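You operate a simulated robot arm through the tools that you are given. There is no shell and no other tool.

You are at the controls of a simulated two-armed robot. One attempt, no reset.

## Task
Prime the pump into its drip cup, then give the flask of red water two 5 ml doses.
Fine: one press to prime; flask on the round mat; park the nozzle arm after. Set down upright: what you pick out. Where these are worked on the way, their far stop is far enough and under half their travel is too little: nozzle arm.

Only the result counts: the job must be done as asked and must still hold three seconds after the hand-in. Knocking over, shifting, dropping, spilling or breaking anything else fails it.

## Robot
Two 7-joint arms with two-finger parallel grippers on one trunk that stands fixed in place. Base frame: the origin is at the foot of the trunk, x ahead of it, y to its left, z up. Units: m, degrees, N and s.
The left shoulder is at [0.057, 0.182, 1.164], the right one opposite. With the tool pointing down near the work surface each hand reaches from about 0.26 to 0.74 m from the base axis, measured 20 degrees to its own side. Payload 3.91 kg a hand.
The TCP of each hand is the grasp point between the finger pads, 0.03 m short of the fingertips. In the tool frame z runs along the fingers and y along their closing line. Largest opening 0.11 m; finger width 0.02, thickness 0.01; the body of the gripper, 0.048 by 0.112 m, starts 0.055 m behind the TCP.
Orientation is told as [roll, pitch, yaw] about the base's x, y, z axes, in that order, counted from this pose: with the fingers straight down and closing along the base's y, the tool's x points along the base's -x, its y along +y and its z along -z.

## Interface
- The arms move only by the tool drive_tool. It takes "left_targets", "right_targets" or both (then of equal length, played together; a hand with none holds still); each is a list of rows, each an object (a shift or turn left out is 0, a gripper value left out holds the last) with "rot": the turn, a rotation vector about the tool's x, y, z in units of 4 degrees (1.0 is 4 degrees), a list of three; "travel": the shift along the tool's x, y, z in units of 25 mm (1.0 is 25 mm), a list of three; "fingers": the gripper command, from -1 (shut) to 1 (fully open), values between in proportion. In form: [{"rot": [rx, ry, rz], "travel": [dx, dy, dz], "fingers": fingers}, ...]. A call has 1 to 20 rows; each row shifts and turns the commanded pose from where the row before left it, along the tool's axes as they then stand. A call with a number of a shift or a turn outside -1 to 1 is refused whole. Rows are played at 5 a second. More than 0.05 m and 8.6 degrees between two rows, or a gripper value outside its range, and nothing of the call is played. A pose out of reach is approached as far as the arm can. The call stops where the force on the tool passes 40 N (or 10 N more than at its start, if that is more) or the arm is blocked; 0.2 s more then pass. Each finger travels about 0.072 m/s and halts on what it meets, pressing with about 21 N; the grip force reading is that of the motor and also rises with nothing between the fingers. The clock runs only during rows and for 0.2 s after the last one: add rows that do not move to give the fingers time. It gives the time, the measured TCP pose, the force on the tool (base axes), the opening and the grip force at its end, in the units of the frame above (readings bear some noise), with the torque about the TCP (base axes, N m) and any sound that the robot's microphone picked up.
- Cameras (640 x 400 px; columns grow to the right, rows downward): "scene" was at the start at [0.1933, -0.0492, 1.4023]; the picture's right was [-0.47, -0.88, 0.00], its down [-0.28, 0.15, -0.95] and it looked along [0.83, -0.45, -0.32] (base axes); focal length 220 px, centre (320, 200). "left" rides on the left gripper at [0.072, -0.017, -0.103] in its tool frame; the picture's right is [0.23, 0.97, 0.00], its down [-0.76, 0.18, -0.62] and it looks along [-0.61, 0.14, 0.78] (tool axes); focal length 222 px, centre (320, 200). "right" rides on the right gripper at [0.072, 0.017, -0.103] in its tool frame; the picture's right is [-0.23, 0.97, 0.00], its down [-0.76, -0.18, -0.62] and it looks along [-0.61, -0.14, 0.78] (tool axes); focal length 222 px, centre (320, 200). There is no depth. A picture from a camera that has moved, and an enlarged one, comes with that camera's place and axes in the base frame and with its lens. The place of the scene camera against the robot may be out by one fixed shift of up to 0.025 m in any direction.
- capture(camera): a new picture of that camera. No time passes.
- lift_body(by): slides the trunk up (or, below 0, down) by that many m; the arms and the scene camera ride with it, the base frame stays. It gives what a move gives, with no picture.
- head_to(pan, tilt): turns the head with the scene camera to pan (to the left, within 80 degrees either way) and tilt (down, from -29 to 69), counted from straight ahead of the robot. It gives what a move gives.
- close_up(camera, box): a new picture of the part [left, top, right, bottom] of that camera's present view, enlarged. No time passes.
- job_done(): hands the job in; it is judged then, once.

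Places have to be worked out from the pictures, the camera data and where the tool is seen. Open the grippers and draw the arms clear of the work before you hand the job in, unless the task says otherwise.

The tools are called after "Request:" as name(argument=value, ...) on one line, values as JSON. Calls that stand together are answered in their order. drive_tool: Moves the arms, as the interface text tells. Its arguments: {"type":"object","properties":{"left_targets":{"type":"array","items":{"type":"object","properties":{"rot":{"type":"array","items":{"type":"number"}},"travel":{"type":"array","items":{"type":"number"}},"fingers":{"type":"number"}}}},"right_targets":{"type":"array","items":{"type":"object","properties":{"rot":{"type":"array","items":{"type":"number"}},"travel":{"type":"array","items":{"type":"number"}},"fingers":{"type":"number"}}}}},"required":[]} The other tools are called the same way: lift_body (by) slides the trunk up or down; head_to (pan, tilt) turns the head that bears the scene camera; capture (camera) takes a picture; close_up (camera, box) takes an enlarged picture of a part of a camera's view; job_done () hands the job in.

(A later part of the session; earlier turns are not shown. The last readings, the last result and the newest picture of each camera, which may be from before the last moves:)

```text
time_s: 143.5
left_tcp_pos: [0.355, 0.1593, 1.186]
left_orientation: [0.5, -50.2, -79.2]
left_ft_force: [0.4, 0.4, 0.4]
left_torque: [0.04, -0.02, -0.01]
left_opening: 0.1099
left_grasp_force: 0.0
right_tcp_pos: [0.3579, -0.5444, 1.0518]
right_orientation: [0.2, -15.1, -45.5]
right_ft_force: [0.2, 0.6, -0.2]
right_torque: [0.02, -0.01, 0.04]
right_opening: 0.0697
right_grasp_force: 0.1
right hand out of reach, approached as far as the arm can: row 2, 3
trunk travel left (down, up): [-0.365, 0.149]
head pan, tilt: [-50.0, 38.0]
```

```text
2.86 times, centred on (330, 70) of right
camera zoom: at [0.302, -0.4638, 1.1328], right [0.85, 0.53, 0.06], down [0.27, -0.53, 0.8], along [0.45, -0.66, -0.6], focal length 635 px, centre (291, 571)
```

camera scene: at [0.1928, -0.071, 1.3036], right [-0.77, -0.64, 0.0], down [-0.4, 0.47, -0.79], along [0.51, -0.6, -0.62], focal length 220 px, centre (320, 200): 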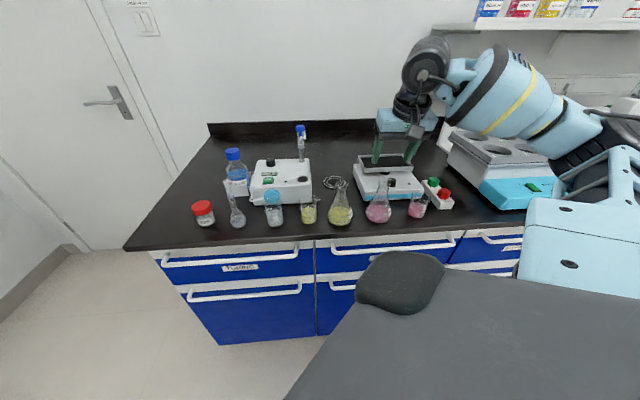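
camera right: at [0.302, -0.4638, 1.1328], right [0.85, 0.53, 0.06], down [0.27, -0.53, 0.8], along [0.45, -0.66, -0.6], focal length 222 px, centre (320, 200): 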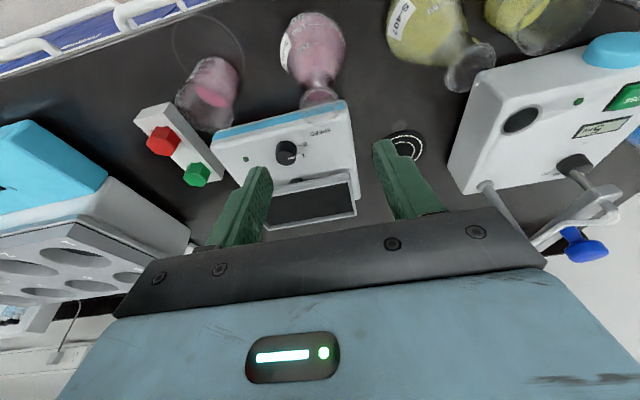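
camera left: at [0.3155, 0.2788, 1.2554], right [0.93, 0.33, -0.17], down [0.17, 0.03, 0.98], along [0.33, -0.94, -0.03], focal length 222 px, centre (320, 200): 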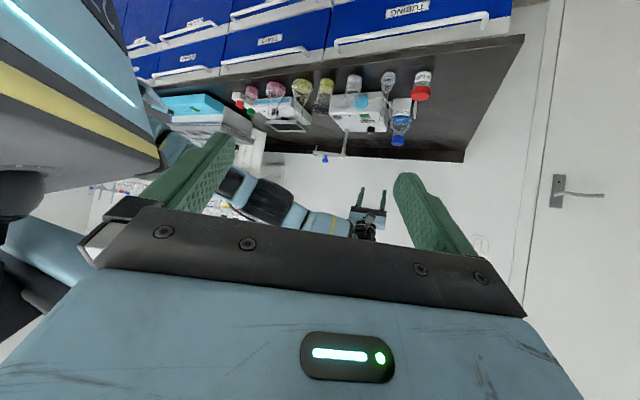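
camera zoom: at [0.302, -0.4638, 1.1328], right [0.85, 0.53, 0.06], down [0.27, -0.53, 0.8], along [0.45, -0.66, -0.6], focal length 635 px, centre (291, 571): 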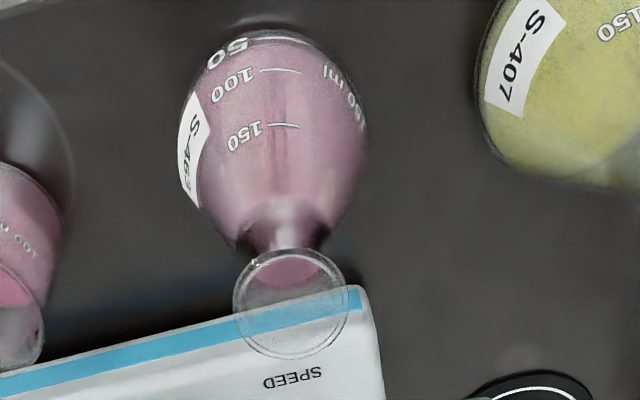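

The mouth centre is confirmed at (0.3605, -0.540). I centre the fingers and descend with the neck between them, stopping part-way to check.

Request:
drive_tool(right_targets=[{"travel": [0.17, 0.22, -0.05]}, {"travel": [0.191, 0, 0.709]}, {"travel": [0.191, 0, 0.709]}, {"travel": [0.191, 0, 0.709]}, {}])

Request:
capture(camera="right")

Request:
close_up(camera="scene", box=[320, 130, 440, 240])

```text
time_s: 144.7
left_tcp_pos: [0.3557, 0.159, 1.185]
left_orientation: [0.5, -50.2, -79.2]
left_ft_force: [-0.7, -0.4, -0.8]
left_torque: [0.0, 0.01, 0.03]
left_opening: 0.1098
left_grasp_force: 0.0
right_tcp_pos: [0.3587, -0.539, 0.997]
right_orientation: [0.2, -15.1, -45.5]
right_ft_force: [0.0, -0.5, -0.4]
right_torque: [0.0, -0.01, 0.0]
right_opening: 0.0698
right_grasp_force: 0.0
trunk travel left (down, up): [-0.365, 0.149]
head pan, tilt: [-50.0, 38.0]
```

```text
taken
camera right: at [0.3035, -0.4565, 1.0781], right [0.85, 0.53, 0.06], down [0.27, -0.53, 0.8], along [0.45, -0.66, -0.6], focal length 222 px, centre (320, 200)
```

right: 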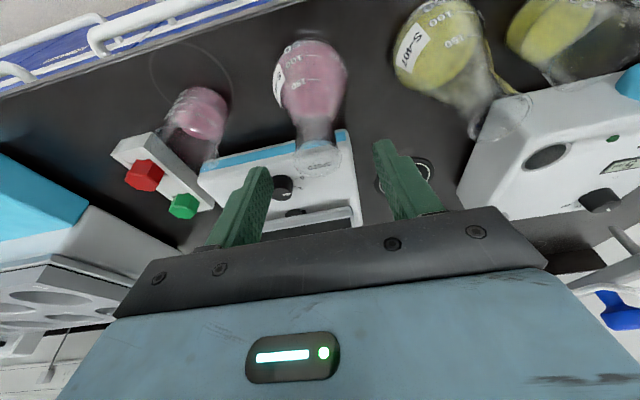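

```text
3.64 times, centred on (380, 185) of scene
camera zoom: at [0.1927, -0.0711, 1.3036], right [-0.77, -0.64, 0.0], down [-0.4, 0.47, -0.79], along [0.51, -0.6, -0.62], focal length 799 px, centre (102, 254)
```

zoom: 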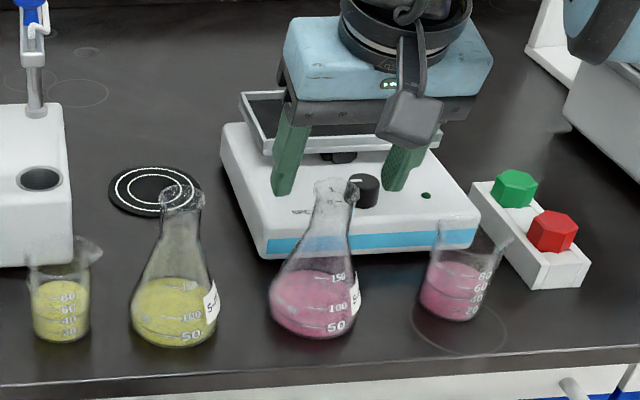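

The fingertips are level with the mouth and centred on it. I descend the last 37 mm and close on the neck.

Request:
drive_tool(right_targets=[{"travel": [0.193, 0.02, 0.715]}, {"travel": [0.193, 0.02, 0.715]}, {}, {"fingers": -0.3}, {}, {"fingers": -0.5}, {"fingers": -1}, {}, {}])

Request:
close_up(camera="scene", box=[320, 130, 440, 240])

Request:
capture(camera="right")

```text
time_s: 146.7
left_tcp_pos: [0.3546, 0.1602, 1.1857]
left_orientation: [0.4, -50.2, -79.4]
left_ft_force: [0.1, -0.7, 0.5]
left_torque: [0.0, 0.01, -0.02]
left_opening: 0.1101
left_grasp_force: 0.1
right_tcp_pos: [0.3609, -0.538, 0.9594]
right_orientation: [0.2, -15.0, -45.6]
right_ft_force: [-0.1, -1.4, 0.6]
right_torque: [-0.02, -0.04, -0.02]
right_opening: 0.0293
right_grasp_force: 21.4
trunk travel left (down, up): [-0.365, 0.149]
head pan, tilt: [-50.0, 38.0]
```

```text
3.64 times, centred on (380, 185) of scene
camera zoom: at [0.1926, -0.0711, 1.3036], right [-0.77, -0.64, 0.0], down [-0.4, 0.47, -0.79], along [0.51, -0.6, -0.62], focal length 799 px, centre (102, 254)
```

zoom: 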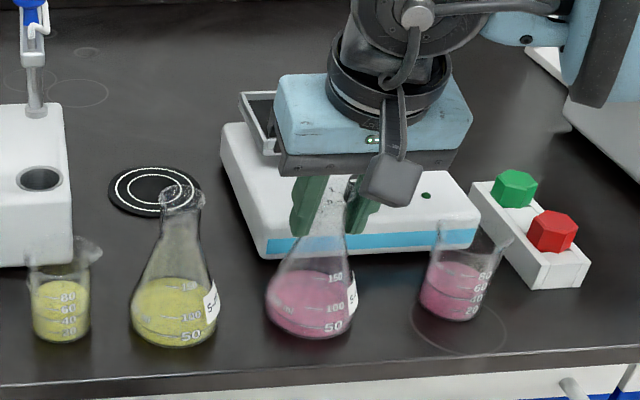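

```text
taken
camera right: at [0.3047, -0.4565, 1.0406], right [0.85, 0.53, 0.06], down [0.27, -0.53, 0.8], along [0.45, -0.66, -0.6], focal length 222 px, centre (320, 200)
```

right: 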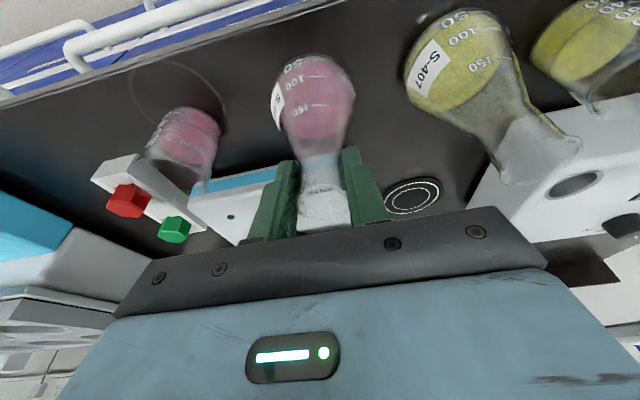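

The neck is gripped (29 mm, 21 N). I lift slowly by 4 cm first and check that the flask hangs upright.

Request:
drive_tool(right_targets=[{"travel": [-0.104, 0, -0.386]}, {"travel": [-0.104, 0, -0.386]}, {"travel": [-0.104, 0, -0.386]}, {"travel": [-0.104, 0, -0.386]}, {}])

Request:
close_up(camera="scene", box=[320, 130, 440, 240])

Request:
close_up(camera="left", box=[220, 60, 360, 170])

```text
time_s: 147.9
left_tcp_pos: [0.3547, 0.1589, 1.185]
left_orientation: [0.4, -50.2, -79.2]
left_ft_force: [0.2, 0.1, -0.4]
left_torque: [0.0, -0.04, 0.01]
left_opening: 0.1101
left_grasp_force: 0.0
right_tcp_pos: [0.3586, -0.5356, 0.9987]
right_orientation: [0.1, -15.0, -45.5]
right_ft_force: [-0.4, -0.8, -0.9]
right_torque: [0.01, -0.02, -0.01]
right_opening: 0.0293
right_grasp_force: 21.2
trunk travel left (down, up): [-0.365, 0.149]
head pan, tilt: [-50.0, 38.0]
```

```text
3.64 times, centred on (380, 185) of scene
camera zoom: at [0.1928, -0.0713, 1.3036], right [-0.77, -0.64, 0.0], down [-0.4, 0.47, -0.79], along [0.51, -0.6, -0.62], focal length 799 px, centre (102, 254)
```

zoom: 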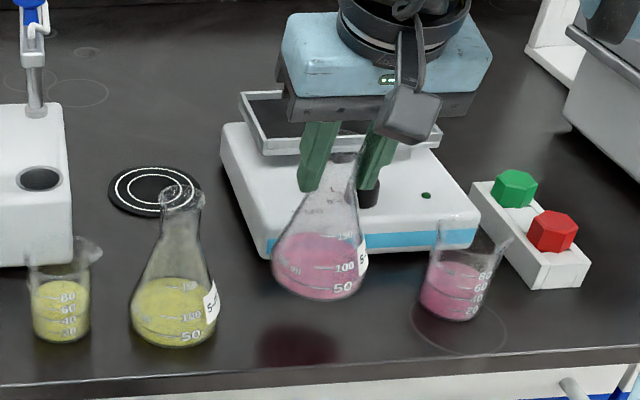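

```text
3.64 times, centred on (290, 115) of left
camera zoom: at [0.3153, 0.2783, 1.1957], right [0.93, 0.33, -0.17], down [0.17, 0.03, 0.98], along [0.33, -0.94, -0.03], focal length 808 px, centre (429, 509)
```

zoom: 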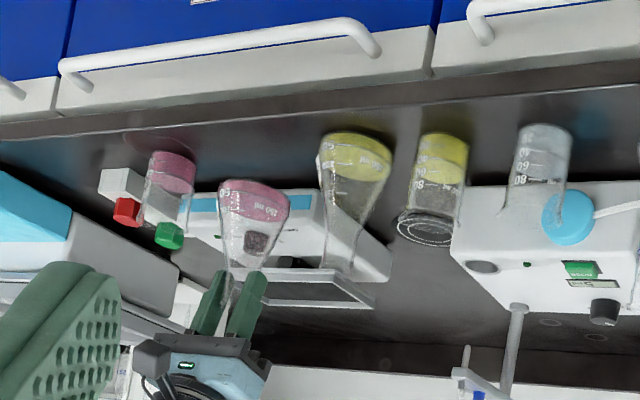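

The flask hangs upright and free. I lift it to clear the stirrer (base at about z 0.97) and carry it level toward the mat.

Request:
drive_tool(right_targets=[{"travel": [-0.156, 0, -0.58]}, {"travel": [-0.156, 0, -0.58]}, {"travel": [-0.156, 0, -0.58]}, {"travel": [-0.156, 0, -0.58]}, {"travel": [-0.156, 0, -0.58]}, {}, {"travel": [-0.526, 0.293, 0.141]}, {"travel": [-0.526, 0.293, 0.141]}, {"travel": [-0.526, 0.293, 0.141]}, {"travel": [-0.526, 0.293, 0.141]}, {"travel": [-0.526, 0.293, 0.141]}, {"travel": [-0.526, 0.293, 0.141]}, {"travel": [-0.526, 0.293, 0.141]}, {}])

Request:
close_up(camera="scene", box=[260, 80, 440, 240])

Request:
close_up(camera="left", box=[220, 60, 380, 190])

```text
time_s: 150.9
left_tcp_pos: [0.3545, 0.1585, 1.1855]
left_orientation: [0.4, -50.3, -79.3]
left_ft_force: [0.2, 0.3, 0.0]
left_torque: [0.02, -0.01, 0.0]
left_opening: 0.1098
left_grasp_force: 0.0
right_tcp_pos: [0.4637, -0.5699, 1.0733]
right_orientation: [0.2, -15.1, -45.5]
right_ft_force: [-0.1, -0.1, -2.2]
right_torque: [-0.03, 0.02, 0.0]
right_opening: 0.0294
right_grasp_force: 21.2
trunk travel left (down, up): [-0.365, 0.149]
head pan, tilt: [-50.0, 38.0]
```

```text
2.50 times, centred on (350, 160) of scene
camera zoom: at [0.1925, -0.0713, 1.3036], right [-0.77, -0.64, 0.0], down [-0.4, 0.47, -0.79], along [0.51, -0.6, -0.62], focal length 549 px, centre (245, 300)
```

zoom: 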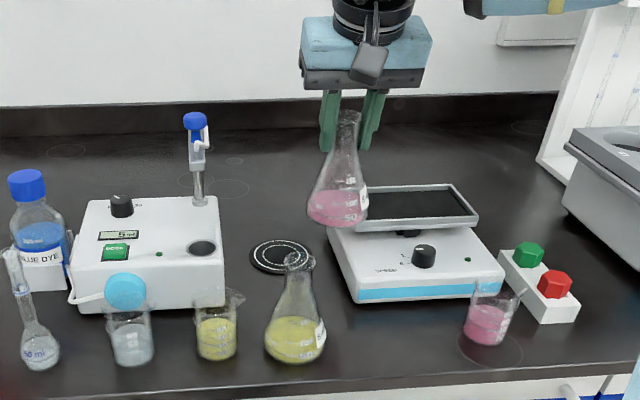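

```text
3.08 times, centred on (300, 125) of left
camera zoom: at [0.3149, 0.2783, 1.1958], right [0.93, 0.33, -0.17], down [0.17, 0.03, 0.98], along [0.33, -0.94, -0.03], focal length 684 px, centre (382, 431)
```

zoom: 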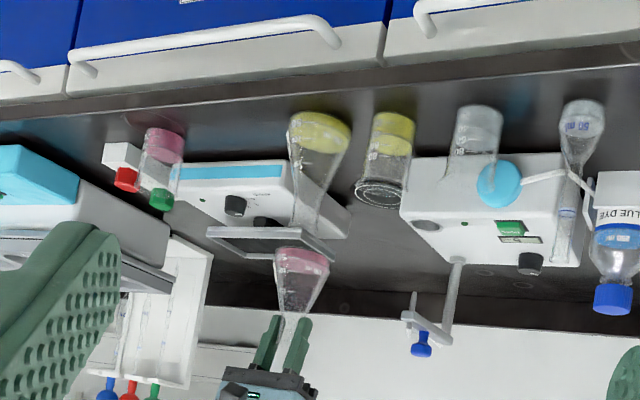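

The flask is upright and clear of the stirrer. I carry it on to above the mat.

Request:
drive_tool(right_targets=[{"travel": [-0.51, 0.295, 0.137]}, {"travel": [-0.51, 0.295, 0.137]}, {"travel": [-0.51, 0.295, 0.137]}, {"travel": [-0.51, 0.295, 0.137]}, {"travel": [-0.51, 0.295, 0.137]}, {"travel": [-0.51, 0.295, 0.137]}, {"travel": [-0.51, 0.295, 0.137]}, {}])

Request:
capture(camera="right")

Request:
close_up(camera="scene", box=[260, 80, 440, 240])

Request:
close_up(camera="left", box=[220, 60, 380, 190])

```text
time_s: 152.7
left_tcp_pos: [0.3551, 0.1591, 1.1853]
left_orientation: [0.4, -50.3, -79.3]
left_ft_force: [-0.1, 0.3, 0.3]
left_torque: [0.01, 0.0, -0.02]
left_opening: 0.1099
left_grasp_force: 0.1
right_tcp_pos: [0.5643, -0.5992, 1.0749]
right_orientation: [0.2, -15.0, -45.5]
right_ft_force: [-0.5, -0.4, -0.1]
right_torque: [0.01, -0.02, 0.02]
right_opening: 0.0292
right_grasp_force: 20.7
trunk travel left (down, up): [-0.365, 0.149]
head pan, tilt: [-50.0, 38.0]
```

```text
taken
camera right: at [0.5083, -0.5172, 1.1568], right [0.85, 0.53, 0.06], down [0.27, -0.54, 0.8], along [0.45, -0.66, -0.6], focal length 222 px, centre (320, 200)
```

right: 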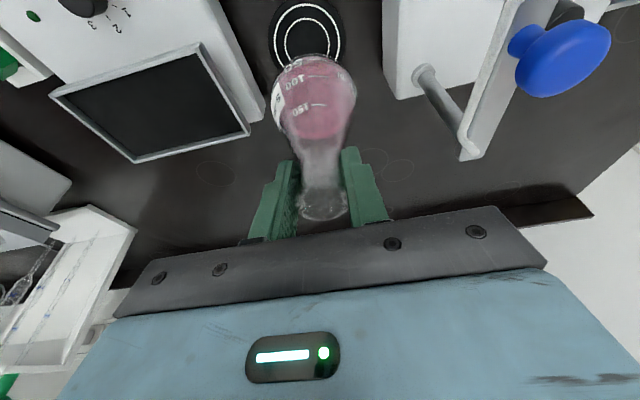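

```text
2.50 times, centred on (350, 160) of scene
camera zoom: at [0.1925, -0.0713, 1.3036], right [-0.77, -0.64, 0.0], down [-0.4, 0.47, -0.79], along [0.51, -0.6, -0.62], focal length 549 px, centre (245, 300)
```

zoom: 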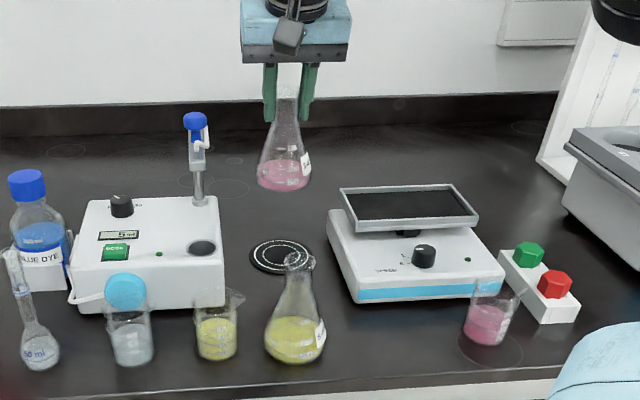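

```text
3.08 times, centred on (300, 125) of left
camera zoom: at [0.3149, 0.2783, 1.1958], right [0.93, 0.33, -0.17], down [0.17, 0.03, 0.98], along [0.33, -0.94, -0.03], focal length 684 px, centre (382, 431)
```

zoom: 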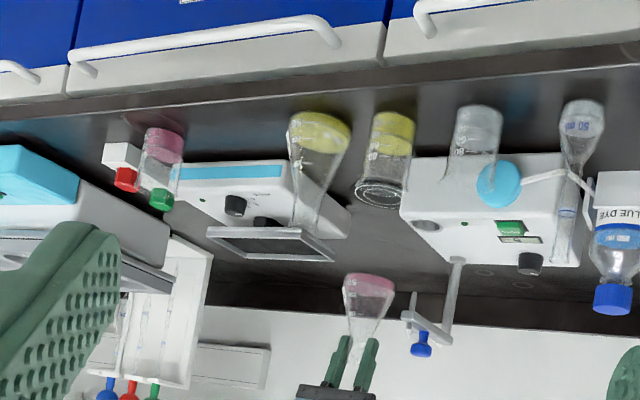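

I zoom in on the mat from the wrist camera to fix the final placement.

Request:
close_up(camera="right", box=[240, 0, 400, 100])

Request:
close_up(camera="scene", box=[300, 110, 400, 200])

```text
4.00 times, centred on (320, 50) of right
camera zoom: at [0.5083, -0.5172, 1.1568], right [0.85, 0.53, 0.06], down [0.27, -0.54, 0.8], along [0.45, -0.66, -0.6], focal length 888 px, centre (320, 800)
```

zoom: 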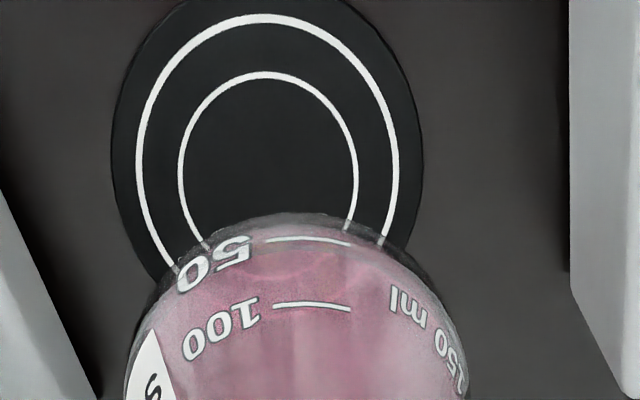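

```text
4.44 times, centred on (350, 155) of scene
camera zoom: at [0.1925, -0.0713, 1.3036], right [-0.77, -0.64, 0.0], down [-0.4, 0.47, -0.79], along [0.51, -0.6, -0.62], focal length 976 px, centre (187, 400)
```

zoom: 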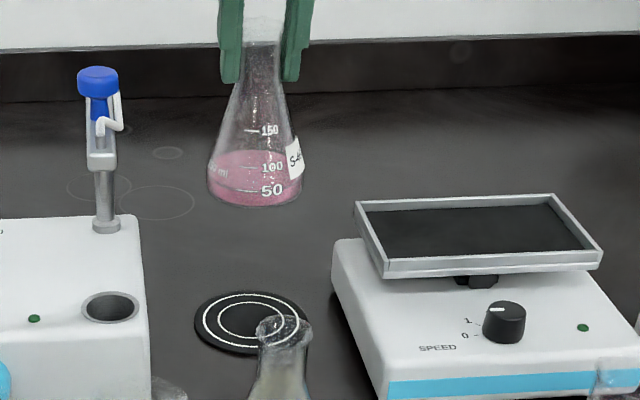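

The mat's centre works out at (0.564, -0.5995) and the flask's axis hangs at about (0.564, -0.6005), well centred. I lower it to just above the mat.

Request:
drive_tool(right_targets=[{"travel": [0.161, 0, 0.602]}, {"travel": [0.161, 0, 0.602]}, {"travel": [0.161, 0, 0.602]}, {"travel": [0.161, 0, 0.602]}, {"travel": [0.161, 0, 0.602]}, {"travel": [0.161, 0, 0.602]}, {"travel": [0.13, 0, 0.5]}, {}])

Request:
close_up(camera="scene", box=[290, 110, 400, 220])

Request:
capture(camera="right")

```text
time_s: 154.5
left_tcp_pos: [0.3543, 0.1589, 1.1866]
left_orientation: [0.4, -50.1, -79.3]
left_ft_force: [0.0, 0.0, -0.8]
left_torque: [0.01, 0.0, 0.02]
left_opening: 0.1102
left_grasp_force: 0.1
right_tcp_pos: [0.5663, -0.5997, 0.9672]
right_orientation: [0.2, -15.2, -45.5]
right_ft_force: [0.2, 0.6, -2.0]
right_torque: [-0.01, -0.03, 0.0]
right_opening: 0.029
right_grasp_force: 20.7
trunk travel left (down, up): [-0.365, 0.149]
head pan, tilt: [-50.0, 38.0]
```

```text
3.64 times, centred on (345, 165) of scene
camera zoom: at [0.1927, -0.0712, 1.3036], right [-0.77, -0.64, 0.0], down [-0.4, 0.47, -0.79], along [0.51, -0.6, -0.62], focal length 799 px, centre (229, 327)
```

zoom: 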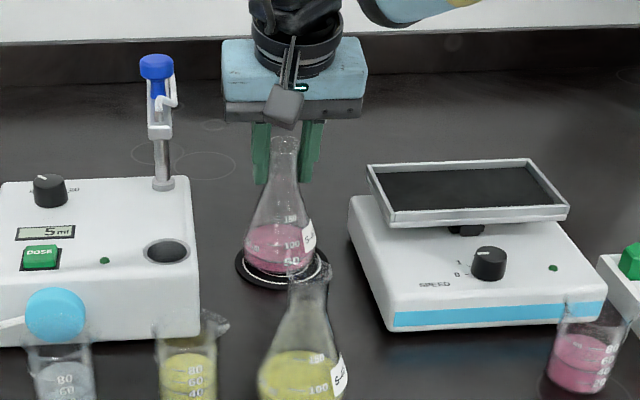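

```text
taken
camera right: at [0.5099, -0.5176, 1.0492], right [0.85, 0.53, 0.06], down [0.27, -0.53, 0.8], along [0.45, -0.66, -0.6], focal length 222 px, centre (320, 200)
```

right: 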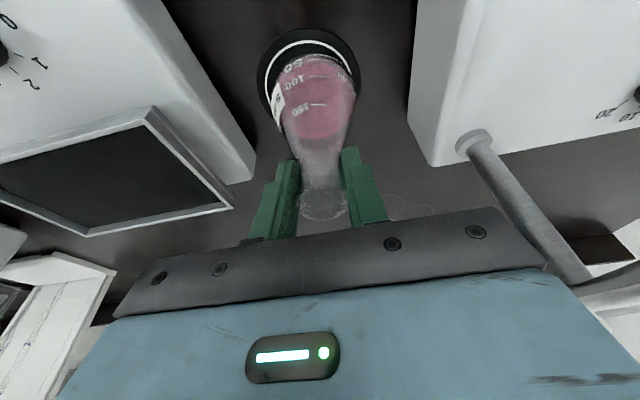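

The flask is centred over the mat a few millimetres up. I lower it in 1.5 mm steps until it touches.

Request:
drive_tool(right_targets=[{"travel": [0.0155, 0, 0.058]}, {"travel": [0.0155, 0, 0.058]}, {"travel": [0.0155, 0, 0.058]}, {}])

Request:
close_up(camera="scene", box=[310, 140, 370, 195])

```text
time_s: 155.5
left_tcp_pos: [0.3543, 0.159, 1.1866]
left_orientation: [0.3, -50.2, -79.3]
left_ft_force: [0.2, 0.3, -0.6]
left_torque: [0.02, 0.0, 0.0]
left_opening: 0.1102
left_grasp_force: 0.1
right_tcp_pos: [0.5641, -0.5984, 0.9638]
right_orientation: [0.1, -15.1, -45.6]
right_ft_force: [-0.2, -0.6, -1.3]
right_torque: [0.01, 0.0, -0.02]
right_opening: 0.029
right_grasp_force: 21.0
trunk travel left (down, up): [-0.365, 0.149]
head pan, tilt: [-50.0, 38.0]
```

```text
7.27 times, centred on (340, 168) of scene
camera zoom: at [0.1928, -0.0713, 1.3036], right [-0.77, -0.64, 0.0], down [-0.4, 0.47, -0.79], along [0.51, -0.6, -0.62], focal length 1598 px, centre (174, 436)
```

zoom: 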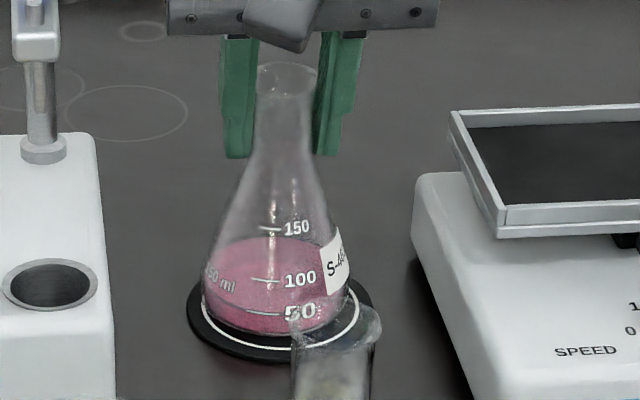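

The flask looks centred on the mat's rings and has almost touched down. I continue in 1 mm steps.

Request:
drive_tool(right_targets=[{"travel": [0.0104, 0, 0.0386]}, {"travel": [0.0104, 0, 0.0386]}, {"travel": [0.0104, 0, 0.0386]}, {}])

```text
time_s: 156.5
left_tcp_pos: [0.3533, 0.1598, 1.1861]
left_orientation: [0.4, -50.3, -79.3]
left_ft_force: [-0.7, -0.7, 0.5]
left_torque: [0.0, 0.01, -0.04]
left_opening: 0.1099
left_grasp_force: 0.0
right_tcp_pos: [0.5659, -0.5989, 0.9637]
right_orientation: [0.2, -15.3, -45.6]
right_ft_force: [-0.2, -0.7, 9.8]
right_torque: [0.01, 0.14, -0.01]
right_opening: 0.0288
right_grasp_force: 20.6
trunk travel left (down, up): [-0.365, 0.149]
head pan, tilt: [-50.0, 38.0]
```

Touched down with about 10 N. I ease up 1.5 mm to relieve the load and open the fingers.

Request:
drive_tool(right_targets=[{"travel": [-0.0155, 0, -0.058]}, {}, {"fingers": -0.35}, {}, {"fingers": 0}, {"fingers": 0.2}, {}, {}])

Request:
close_up(camera="scene", box=[310, 140, 370, 195])

Request:
close_up(camera="right", box=[230, 0, 430, 240])

```text
time_s: 158.3
left_tcp_pos: [0.3544, 0.1577, 1.1855]
left_orientation: [0.4, -50.2, -79.1]
left_ft_force: [-0.6, -0.2, 0.1]
left_torque: [0.0, 0.0, 0.0]
left_opening: 0.11
left_grasp_force: 0.0
right_tcp_pos: [0.5662, -0.5989, 0.9625]
right_orientation: [0.2, -15.2, -45.4]
right_ft_force: [-0.1, -0.7, 0.1]
right_torque: [0.06, -0.01, 0.0]
right_opening: 0.0661
right_grasp_force: 0.1
trunk travel left (down, up): [-0.365, 0.149]
head pan, tilt: [-50.0, 38.0]
```

```text
7.27 times, centred on (340, 168) of scene
camera zoom: at [0.1927, -0.0711, 1.3036], right [-0.77, -0.64, 0.0], down [-0.4, 0.47, -0.79], along [0.51, -0.6, -0.62], focal length 1598 px, centre (174, 436)
```

zoom: 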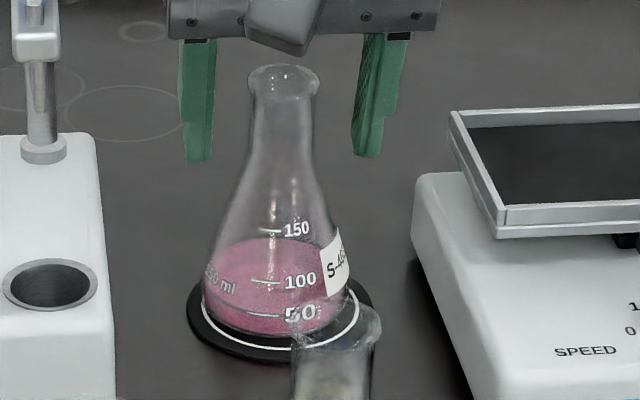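

```text
1.67 times, centred on (330, 120) of right
camera zoom: at [0.5092, -0.5178, 1.0439], right [0.85, 0.53, 0.06], down [0.27, -0.54, 0.8], along [0.45, -0.66, -0.6], focal length 370 px, centre (303, 333)
```

zoom: 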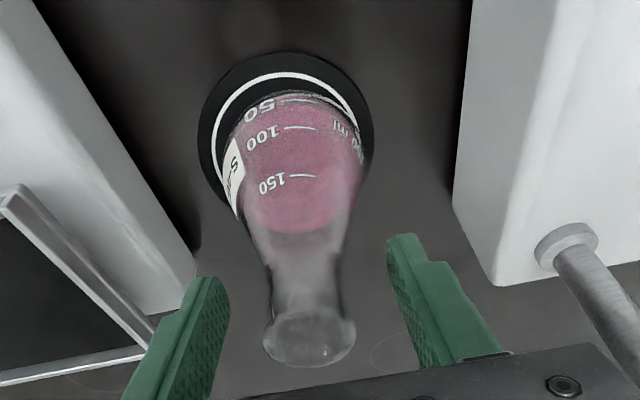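

The flask stands upright, centred on the mat. I rise straight up and set the orientation (yaw -20, tilt 29) for the nozzle handle.

Request:
drive_tool(right_targets=[{"travel": [-0.234, 0, -0.869]}, {"travel": [-0.234, 0, -0.869]}, {"travel": [-0.234, 0, -0.869]}, {"travel": [-0.234, 0, -0.869]}, {"travel": [-0.234, 0, -0.869]}, {"travel": [-0.234, 0, -0.869]}, {"travel": [-0.234, 0, -0.869]}, {"travel": [-0.234, 0, -0.869]}, {"rot": [0, -0.87, 0], "fingers": -0.05}, {"rot": [0, -0.87, 0]}, {"rot": [0, -0.87, 0]}, {"rot": [0, -0.87, 0]}, {"rot": [-0.441, 0, -0.796]}, {"rot": [-0.441, 0, -0.796]}, {"rot": [-0.441, 0, -0.796]}, {"rot": [-0.441, 0, -0.796]}, {"rot": [-0.441, 0, -0.796]}, {"rot": [-0.441, 0, -0.796]}, {"rot": [-0.441, 0, -0.796]}, {}])

Request:
close_up(camera="scene", box=[240, 80, 420, 240])

```text
time_s: 162.5
left_tcp_pos: [0.3538, 0.1587, 1.1856]
left_orientation: [0.4, -50.2, -79.2]
left_ft_force: [0.3, -1.0, -0.1]
left_torque: [0.02, -0.02, 0.0]
left_opening: 0.11
left_grasp_force: 0.1
right_tcp_pos: [0.565, -0.6001, 1.1406]
right_orientation: [0.1, -29.1, -20.0]
right_ft_force: [-0.2, 0.0, -0.8]
right_torque: [0.01, -0.02, 0.01]
right_opening: 0.0522
right_grasp_force: 0.1
trunk travel left (down, up): [-0.365, 0.149]
head pan, tilt: [-50.0, 38.0]
```

```text
2.50 times, centred on (330, 160) of scene
camera zoom: at [0.1927, -0.0711, 1.3036], right [-0.77, -0.64, 0.0], down [-0.4, 0.47, -0.79], along [0.51, -0.6, -0.62], focal length 549 px, centre (295, 300)
```

zoom: 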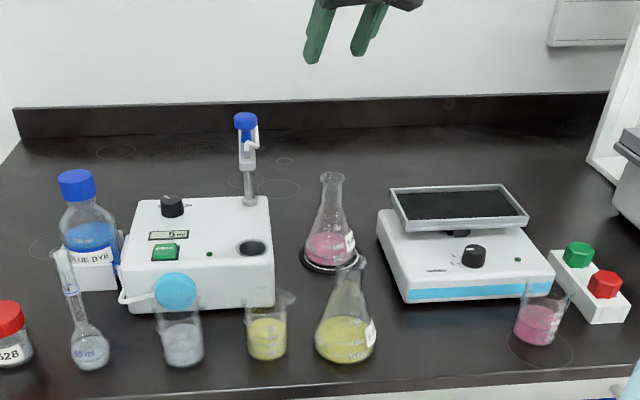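

All is in order on the bench. I move above the parked nozzle handle and check the alignment.

Request:
drive_tool(right_targets=[{"travel": [-0.01, 0.924, 0.006]}, {"travel": [-0.01, 0.924, 0.006]}, {"travel": [-0.01, 0.924, 0.006]}, {"travel": [-0.01, 0.924, 0.006]}, {"travel": [-0.01, 0.924, 0.006]}, {}])

Request:
close_up(camera="right", box=[220, 0, 440, 200])

```text
time_s: 163.9
left_tcp_pos: [0.3542, 0.1581, 1.1853]
left_orientation: [0.4, -50.2, -79.3]
left_ft_force: [0.5, -0.3, 0.3]
left_torque: [0.01, 0.01, 0.01]
left_opening: 0.1102
left_grasp_force: 0.0
right_tcp_pos: [0.6043, -0.4917, 1.1431]
right_orientation: [0.2, -29.1, -20.2]
right_ft_force: [-0.1, -0.7, 0.2]
right_torque: [-0.02, 0.01, 0.05]
right_opening: 0.052
right_grasp_force: 0.0
trunk travel left (down, up): [-0.365, 0.149]
head pan, tilt: [-50.0, 38.0]
```

```text
2.00 times, centred on (330, 100) of right
camera zoom: at [0.5037, -0.4364, 1.1988], right [0.52, 0.85, 0.11], down [0.28, -0.29, 0.91], along [0.81, -0.44, -0.39], focal length 444 px, centre (300, 400)
```

zoom: 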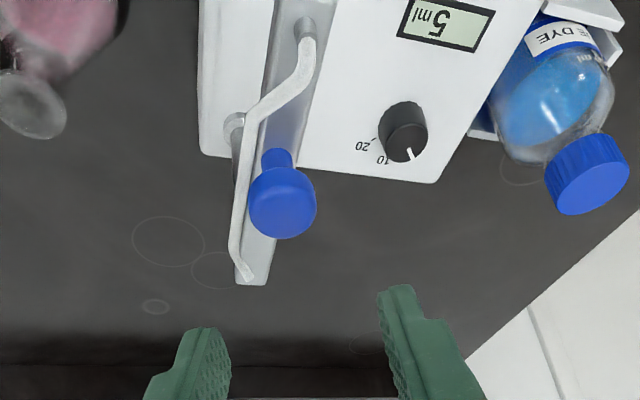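

The handle again reads (0.620, -0.497). I lower the cage over it, close to 30 mm and swing the nozzle out over the flask.

Request:
drive_tool(right_targets=[{"travel": [0.341, 0.004, 0.68]}, {"travel": [0.341, 0.004, 0.68]}, {"travel": [0.341, 0.004, 0.68]}, {}, {"fingers": -0.4545}, {}, {"travel": [0.118, -0.323, -0.066]}, {"travel": [0.08, -0.338, -0.044]}, {"travel": [0.04, -0.347, -0.022]}, {"travel": [0, -0.35, 0]}, {"travel": [-0.04, -0.347, 0.022]}, {}])

Request:
capture(camera="right")

Request:
close_up(camera="scene", box=[260, 90, 380, 200])

```text
time_s: 166.5
left_tcp_pos: [0.3552, 0.1587, 1.1845]
left_orientation: [0.3, -50.2, -79.2]
left_ft_force: [1.2, 0.3, -0.3]
left_torque: [0.02, 0.01, 0.0]
left_opening: 0.1099
left_grasp_force: 0.0
right_tcp_pos: [0.5878, -0.5305, 1.0837]
right_orientation: [0.0, -28.9, -20.1]
right_ft_force: [0.2, -0.6, 0.5]
right_torque: [0.03, -0.01, 0.01]
right_opening: 0.0301
right_grasp_force: 0.1
trunk travel left (down, up): [-0.365, 0.149]
head pan, tilt: [-50.0, 38.0]
```

```text
taken
camera right: at [0.487, -0.4752, 1.1401], right [0.52, 0.85, 0.11], down [0.28, -0.29, 0.91], along [0.81, -0.44, -0.39], focal length 222 px, centre (320, 200)
```

right: 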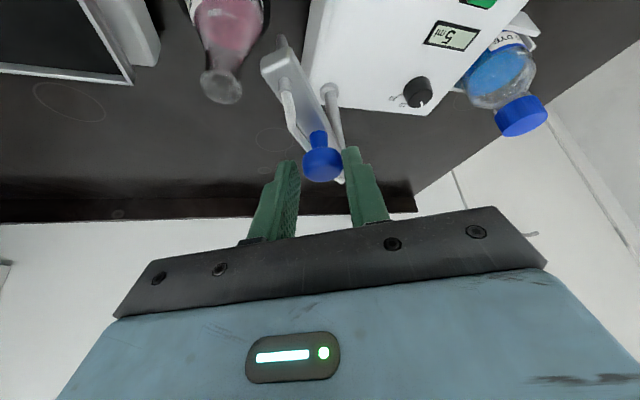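

```text
3.64 times, centred on (320, 145) of scene
camera zoom: at [0.1927, -0.0711, 1.3036], right [-0.77, -0.64, 0.0], down [-0.4, 0.47, -0.79], along [0.51, -0.6, -0.62], focal length 799 px, centre (320, 400)
```

zoom: 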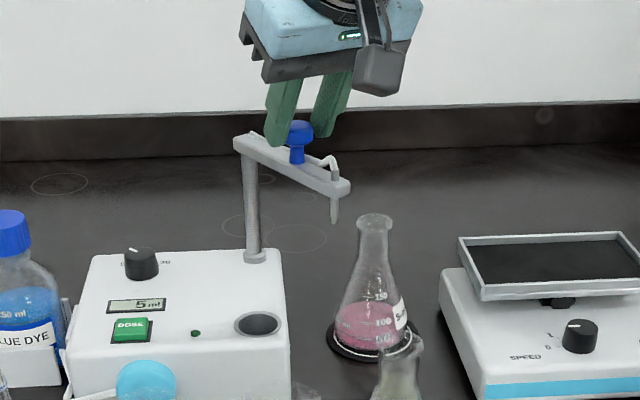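

The nozzle is half-way and its tip passes above the level of the flask's mouth. I continue to the far end.

Request:
drive_tool(right_targets=[{"travel": [-0.08, -0.338, 0.044]}, {"travel": [-0.118, -0.322, 0.065]}, {"travel": [-0.155, -0.303, 0.086]}, {"travel": [-0.188, -0.276, 0.104]}, {"travel": [-0.218, -0.246, 0.121]}, {}])

Request:
close_up(camera="right", box=[160, 0, 420, 200])

Request:
close_up(camera="scene", box=[260, 90, 380, 200])

Request:
close_up(camera="left", box=[270, 90, 370, 190])

```text
time_s: 167.9
left_tcp_pos: [0.355, 0.1589, 1.1847]
left_orientation: [0.4, -50.3, -79.3]
left_ft_force: [0.4, -1.1, 0.3]
left_torque: [0.0, 0.0, -0.02]
left_opening: 0.11
left_grasp_force: 0.0
right_tcp_pos: [0.5955, -0.5735, 1.0849]
right_orientation: [0.2, -29.0, -20.1]
right_ft_force: [0.4, -0.7, 1.2]
right_torque: [0.0, -0.03, -0.03]
right_opening: 0.0302
right_grasp_force: 0.2
trunk travel left (down, up): [-0.365, 0.149]
head pan, tilt: [-50.0, 38.0]
```

```text
2.00 times, centred on (290, 100) of right
camera zoom: at [0.4948, -0.5169, 1.1413], right [0.52, 0.85, 0.11], down [0.28, -0.29, 0.91], along [0.81, -0.44, -0.39], focal length 444 px, centre (380, 400)
```

zoom: 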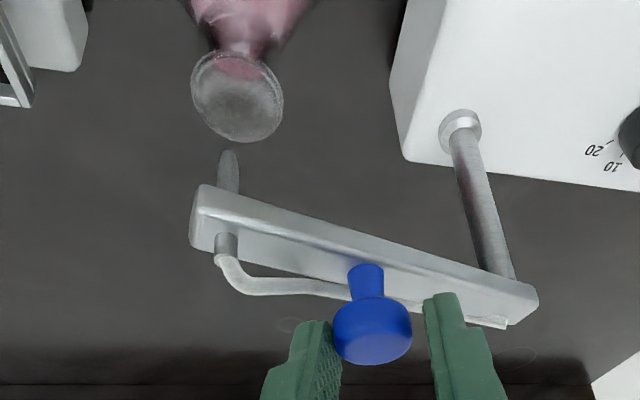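

```text
3.64 times, centred on (320, 145) of scene
camera zoom: at [0.1926, -0.0711, 1.3036], right [-0.77, -0.64, 0.0], down [-0.4, 0.47, -0.79], along [0.51, -0.6, -0.62], focal length 799 px, centre (320, 400)
```

zoom: 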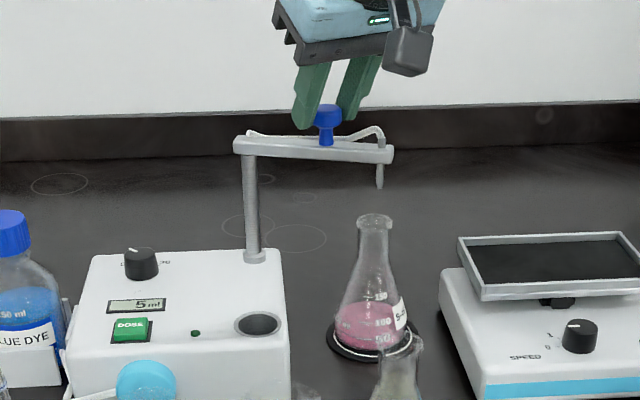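

```text
4.00 times, centred on (320, 140) of left
camera zoom: at [0.3151, 0.2784, 1.1957], right [0.93, 0.33, -0.17], down [0.17, 0.03, 0.98], along [0.33, -0.94, -0.03], focal length 888 px, centre (320, 440)
```

zoom: 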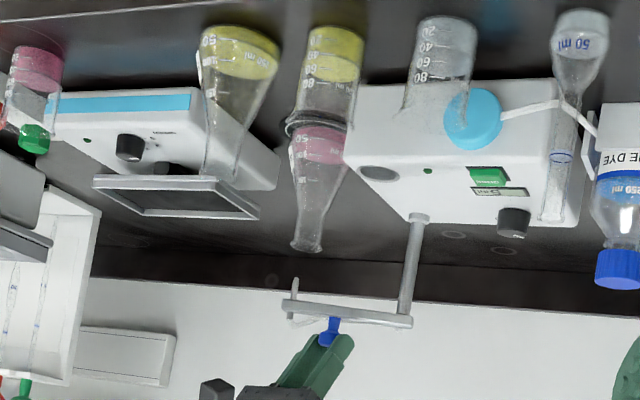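

The nozzle tip (0.566, -0.602) stands within 2 mm of the centre of the flask's mouth (0.568, -0.600). I push 3 mm more to make sure the arm rests on its far stop.

Request:
drive_tool(right_targets=[{"travel": [-0.08, -0.078, 0.044]}, {}])

Request:
close_up(camera="right", box=[160, 0, 420, 200])

```text
time_s: 168.5
left_tcp_pos: [0.3542, 0.1585, 1.1844]
left_orientation: [0.3, -50.1, -79.3]
left_ft_force: [0.2, -0.7, -0.8]
left_torque: [0.02, 0.0, -0.01]
left_opening: 0.1101
left_grasp_force: 0.1
right_tcp_pos: [0.5971, -0.5745, 1.086]
right_orientation: [0.1, -29.1, -20.1]
right_ft_force: [0.5, -0.1, -0.1]
right_torque: [0.02, 0.01, -0.02]
right_opening: 0.0301
right_grasp_force: 0.0
trunk travel left (down, up): [-0.365, 0.149]
head pan, tilt: [-50.0, 38.0]
```

```text
2.00 times, centred on (290, 100) of right
camera zoom: at [0.4965, -0.5194, 1.1415], right [0.52, 0.85, 0.11], down [0.28, -0.29, 0.91], along [0.81, -0.44, -0.39], focal length 444 px, centre (380, 400)
```

zoom: 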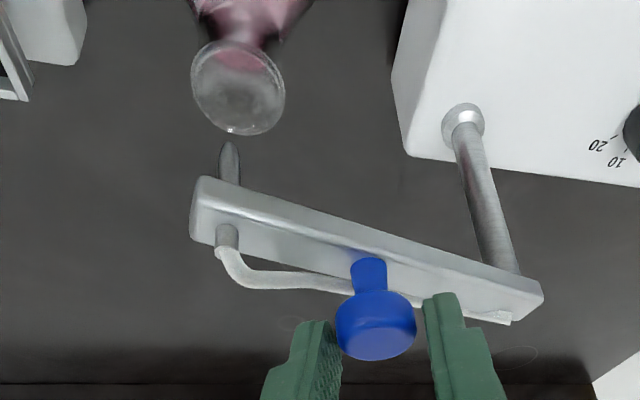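

The tip has not moved although the hand did. I push 4 mm further to see whether the stop answers.

Request:
drive_tool(right_targets=[{"travel": [-0.106, -0.104, 0.059]}, {}])

Request:
close_up(camera="right", box=[160, 0, 420, 200])

```text
time_s: 169.1
left_tcp_pos: [0.3547, 0.1602, 1.1847]
left_orientation: [0.4, -50.2, -79.3]
left_ft_force: [-0.2, 0.2, 0.3]
left_torque: [0.05, 0.0, 0.02]
left_opening: 0.1102
left_grasp_force: 0.0
right_tcp_pos: [0.5994, -0.5797, 1.0856]
right_orientation: [0.1, -29.2, -20.0]
right_ft_force: [0.2, -0.1, 0.6]
right_torque: [-0.02, -0.01, -0.06]
right_opening: 0.0299
right_grasp_force: 0.1
trunk travel left (down, up): [-0.365, 0.149]
head pan, tilt: [-50.0, 38.0]
```

```text
2.00 times, centred on (290, 100) of right
camera zoom: at [0.4983, -0.5229, 1.1416], right [0.52, 0.85, 0.11], down [0.28, -0.29, 0.91], along [0.81, -0.44, -0.39], focal length 444 px, centre (380, 400)
```

zoom: 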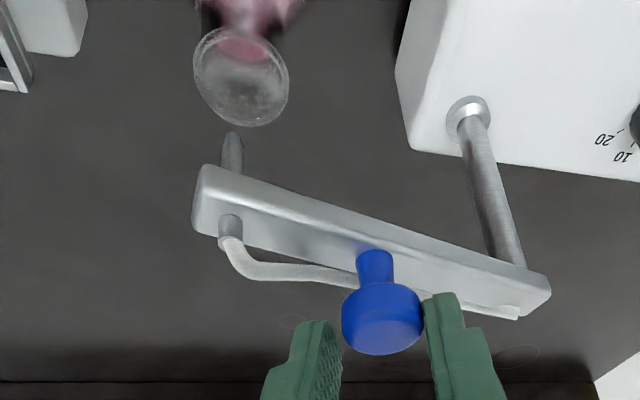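

The nozzle rests on its far stop: the finger touches the handle and the tip no longer moves. I release the handle, rise and turn to yaw -60 for the DOSE button.

Request:
drive_tool(right_targets=[{"fingers": -0.05}, {}, {"travel": [-0.388, 0, -0.7]}, {"travel": [-0.388, 0, -0.7]}, {"travel": [-0.388, 0, -0.7]}, {"rot": [0.485, 0, 0.875]}, {"rot": [0.485, 0, 0.875]}, {"rot": [0.485, 0, 0.875]}, {"rot": [0.485, 0, 0.875]}, {"rot": [0.485, 0, 0.875]}, {"rot": [0.485, 0, 0.875]}, {"rot": [0.485, 0, 0.875]}, {"rot": [0.485, 0, 0.875]}, {"rot": [0.485, 0, 0.875]}, {"rot": [0.485, 0, 0.875]}, {}])

Request:
close_up(camera="scene", box=[260, 90, 380, 200])

```text
time_s: 172.5
left_tcp_pos: [0.3539, 0.1594, 1.1853]
left_orientation: [0.4, -50.2, -79.2]
left_ft_force: [0.7, -0.4, 0.2]
left_torque: [-0.01, 0.01, -0.04]
left_opening: 0.1098
left_grasp_force: 0.0
right_tcp_pos: [0.5988, -0.5784, 1.1458]
right_orientation: [0.1, -29.0, -60.2]
right_ft_force: [-0.3, 0.5, 0.4]
right_torque: [0.01, -0.02, -0.02]
right_opening: 0.0525
right_grasp_force: 0.1
trunk travel left (down, up): [-0.365, 0.149]
head pan, tilt: [-50.0, 38.0]
```

```text
3.64 times, centred on (320, 145) of scene
camera zoom: at [0.1926, -0.0712, 1.3036], right [-0.77, -0.64, 0.0], down [-0.4, 0.47, -0.79], along [0.51, -0.6, -0.62], focal length 799 px, centre (320, 400)
```

zoom: 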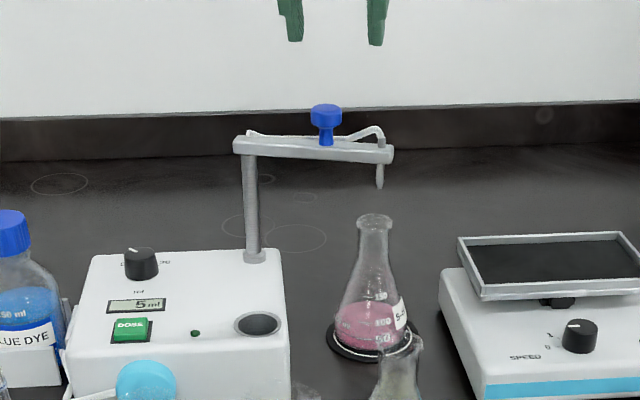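

The nozzle stays put at its stop. I zoom in to check how well the tip is centred over the mouth.

Request:
close_up(camera="scene", box=[315, 125, 345, 155])

Request:
close_up(camera="left", box=[290, 100, 345, 150])

```text
13.33 times, centred on (330, 140) of scene
camera zoom: at [0.1926, -0.0712, 1.3036], right [-0.77, -0.64, 0.0], down [-0.4, 0.47, -0.79], along [0.51, -0.6, -0.62], focal length 2929 px, centre (187, 1000)
```

zoom: 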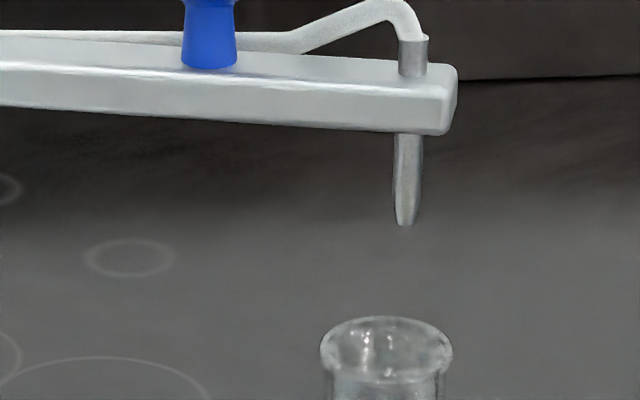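

```text
8.00 times, centred on (318, 125) of left
camera zoom: at [0.315, 0.2784, 1.1958], right [0.93, 0.33, -0.17], down [0.17, 0.03, 0.98], along [0.33, -0.94, -0.03], focal length 1777 px, centre (340, 800)
```

zoom: 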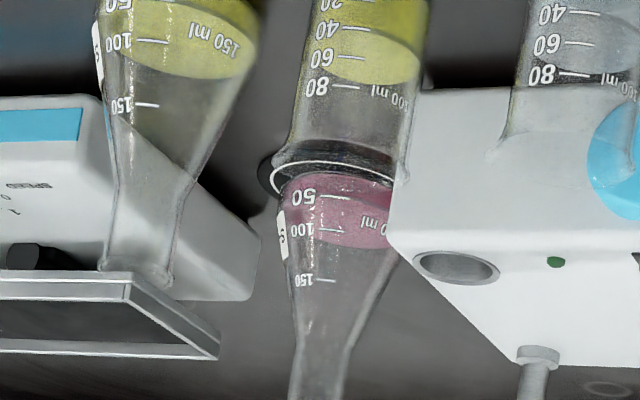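

The tip stands about 4 mm off the mouth's centre, well inside the 27 mm opening. I move over the DOSE button with closed fingers.

Request:
drive_tool(right_targets=[{"travel": [0.746, 0.82, -0.414], "fingers": -1}, {"travel": [0.746, 0.82, -0.414]}, {"travel": [0.746, 0.82, -0.414]}, {"travel": [0.746, 0.82, -0.414]}, {"travel": [0.746, 0.82, -0.414]}, {"travel": [0.746, 0.82, -0.414]}, {"travel": [0.746, 0.82, -0.414]}, {"travel": [0.489, 0, 0.882]}, {"travel": [0.489, 0, 0.882]}, {"travel": [0.489, 0, 0.882]}, {"travel": [0.489, 0, 0.882]}, {}])

Request:
capture(camera="scene")

```text
time_s: 175.1
left_tcp_pos: [0.3539, 0.1586, 1.186]
left_orientation: [0.4, -50.2, -79.3]
left_ft_force: [-0.7, 0.1, -0.7]
left_torque: [-0.03, -0.01, 0.03]
left_opening: 0.1099
left_grasp_force: 0.0
right_tcp_pos: [0.6494, -0.3778, 1.0447]
right_orientation: [0.2, -29.0, -60.3]
right_ft_force: [0.5, -0.4, 0.2]
right_torque: [0.0, -0.01, 0.02]
right_opening: 0.0
right_grasp_force: 21.2
trunk travel left (down, up): [-0.365, 0.149]
head pan, tilt: [-50.0, 38.0]
```

```text
taken
camera scene: at [0.1923, -0.0711, 1.3037], right [-0.77, -0.64, 0.0], down [-0.4, 0.47, -0.79], along [0.51, -0.6, -0.62], focal length 220 px, centre (320, 200)
```

scene: 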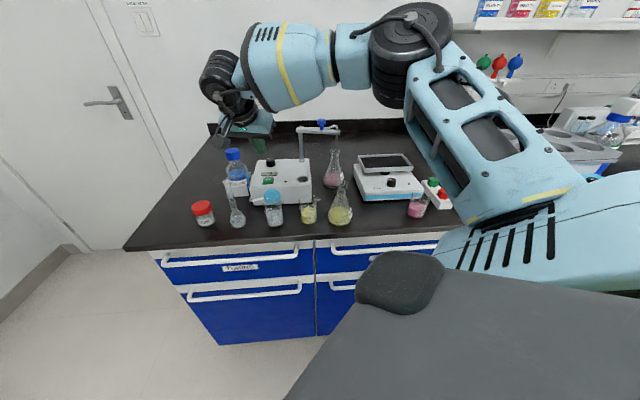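

The pose is right above the button again. I descend to about 8 mm above the pressing height and check.

Request:
drive_tool(right_targets=[{"travel": [0.376, 0, 0.678]}, {"travel": [0.376, 0, 0.678]}, {"travel": [0.376, 0, 0.678]}, {"travel": [0.34, 0, 0.61]}, {}])

Request:
close_up(camera="scene", box=[250, 145, 300, 190])

Request:
close_up(camera="right", box=[270, 80, 370, 180])

```text
time_s: 176.3
left_tcp_pos: [0.3548, 0.1597, 1.1854]
left_orientation: [0.4, -50.2, -79.2]
left_ft_force: [-0.3, 0.5, -0.5]
left_torque: [-0.04, 0.02, 0.01]
left_opening: 0.1101
left_grasp_force: 0.0
right_tcp_pos: [0.6498, -0.3791, 0.9692]
right_orientation: [0.2, -29.0, -60.1]
right_ft_force: [-0.1, 0.5, 0.4]
right_torque: [0.0, -0.01, -0.02]
right_opening: 0.0
right_grasp_force: 21.2
trunk travel left (down, up): [-0.365, 0.149]
head pan, tilt: [-50.0, 38.0]
```

```text
8.89 times, centred on (275, 168) of scene
camera zoom: at [0.1925, -0.0711, 1.3036], right [-0.77, -0.64, 0.0], down [-0.4, 0.47, -0.79], along [0.51, -0.6, -0.62], focal length 1953 px, centre (720, 489)
```

zoom: 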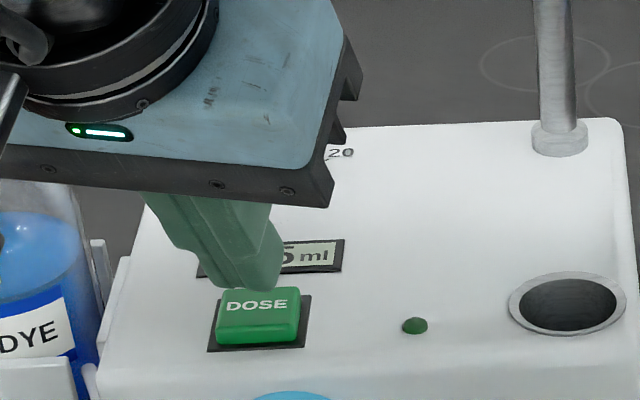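

```text
4.00 times, centred on (320, 130) of right
camera zoom: at [0.6077, -0.2712, 1.0251], right [0.94, 0.31, 0.11], down [0.03, -0.41, 0.91], along [0.33, -0.86, -0.39], focal length 888 px, centre (320, 480)
```

zoom: 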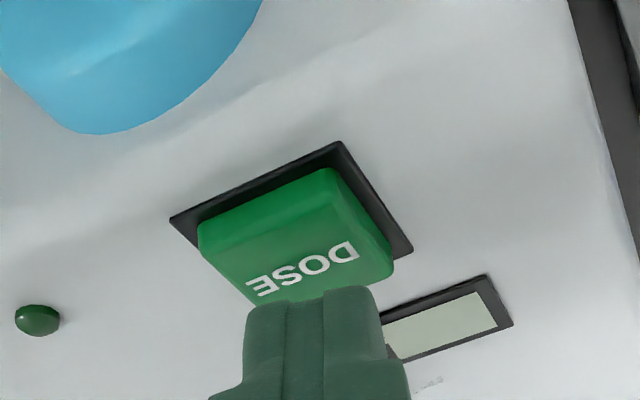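

Alignment is as before. I press down in 1.5 mm steps until the click.

Request:
drive_tool(right_targets=[{"travel": [0.029, 0, 0.0525]}, {"travel": [0.029, 0, 0.0525]}, {"travel": [0.029, 0, 0.0525]}, {"travel": [0.029, 0, 0.0525]}, {"travel": [0.029, 0, 0.0525]}, {"travel": [0.029, 0, 0.0525]}, {"travel": [0.029, 0, 0.0525]}, {}])

Request:
close_up(camera="scene", box=[250, 110, 370, 200])

```text
time_s: 178.1
left_tcp_pos: [0.3542, 0.1591, 1.1847]
left_orientation: [0.4, -50.2, -79.3]
left_ft_force: [0.3, 0.4, 0.7]
left_torque: [0.03, 0.02, -0.02]
left_opening: 0.1099
left_grasp_force: 0.0
right_tcp_pos: [0.6491, -0.3781, 0.9595]
right_orientation: [0.1, -29.0, -60.2]
right_ft_force: [0.1, -0.4, 4.1]
right_torque: [-0.01, -0.05, 0.02]
right_opening: 0.0
right_grasp_force: 21.3
trunk travel left (down, up): [-0.365, 0.149]
head pan, tilt: [-50.0, 38.0]
heard: click
```

```text
4.44 times, centred on (310, 155) of scene
camera zoom: at [0.1925, -0.071, 1.3036], right [-0.77, -0.64, 0.0], down [-0.4, 0.47, -0.79], along [0.51, -0.6, -0.62], focal length 976 px, centre (364, 400)
```

zoom: 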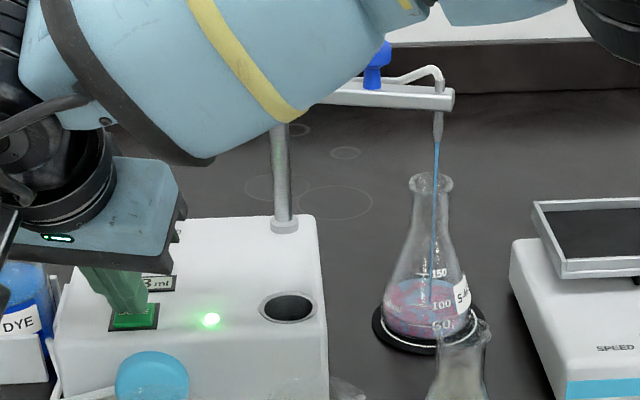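

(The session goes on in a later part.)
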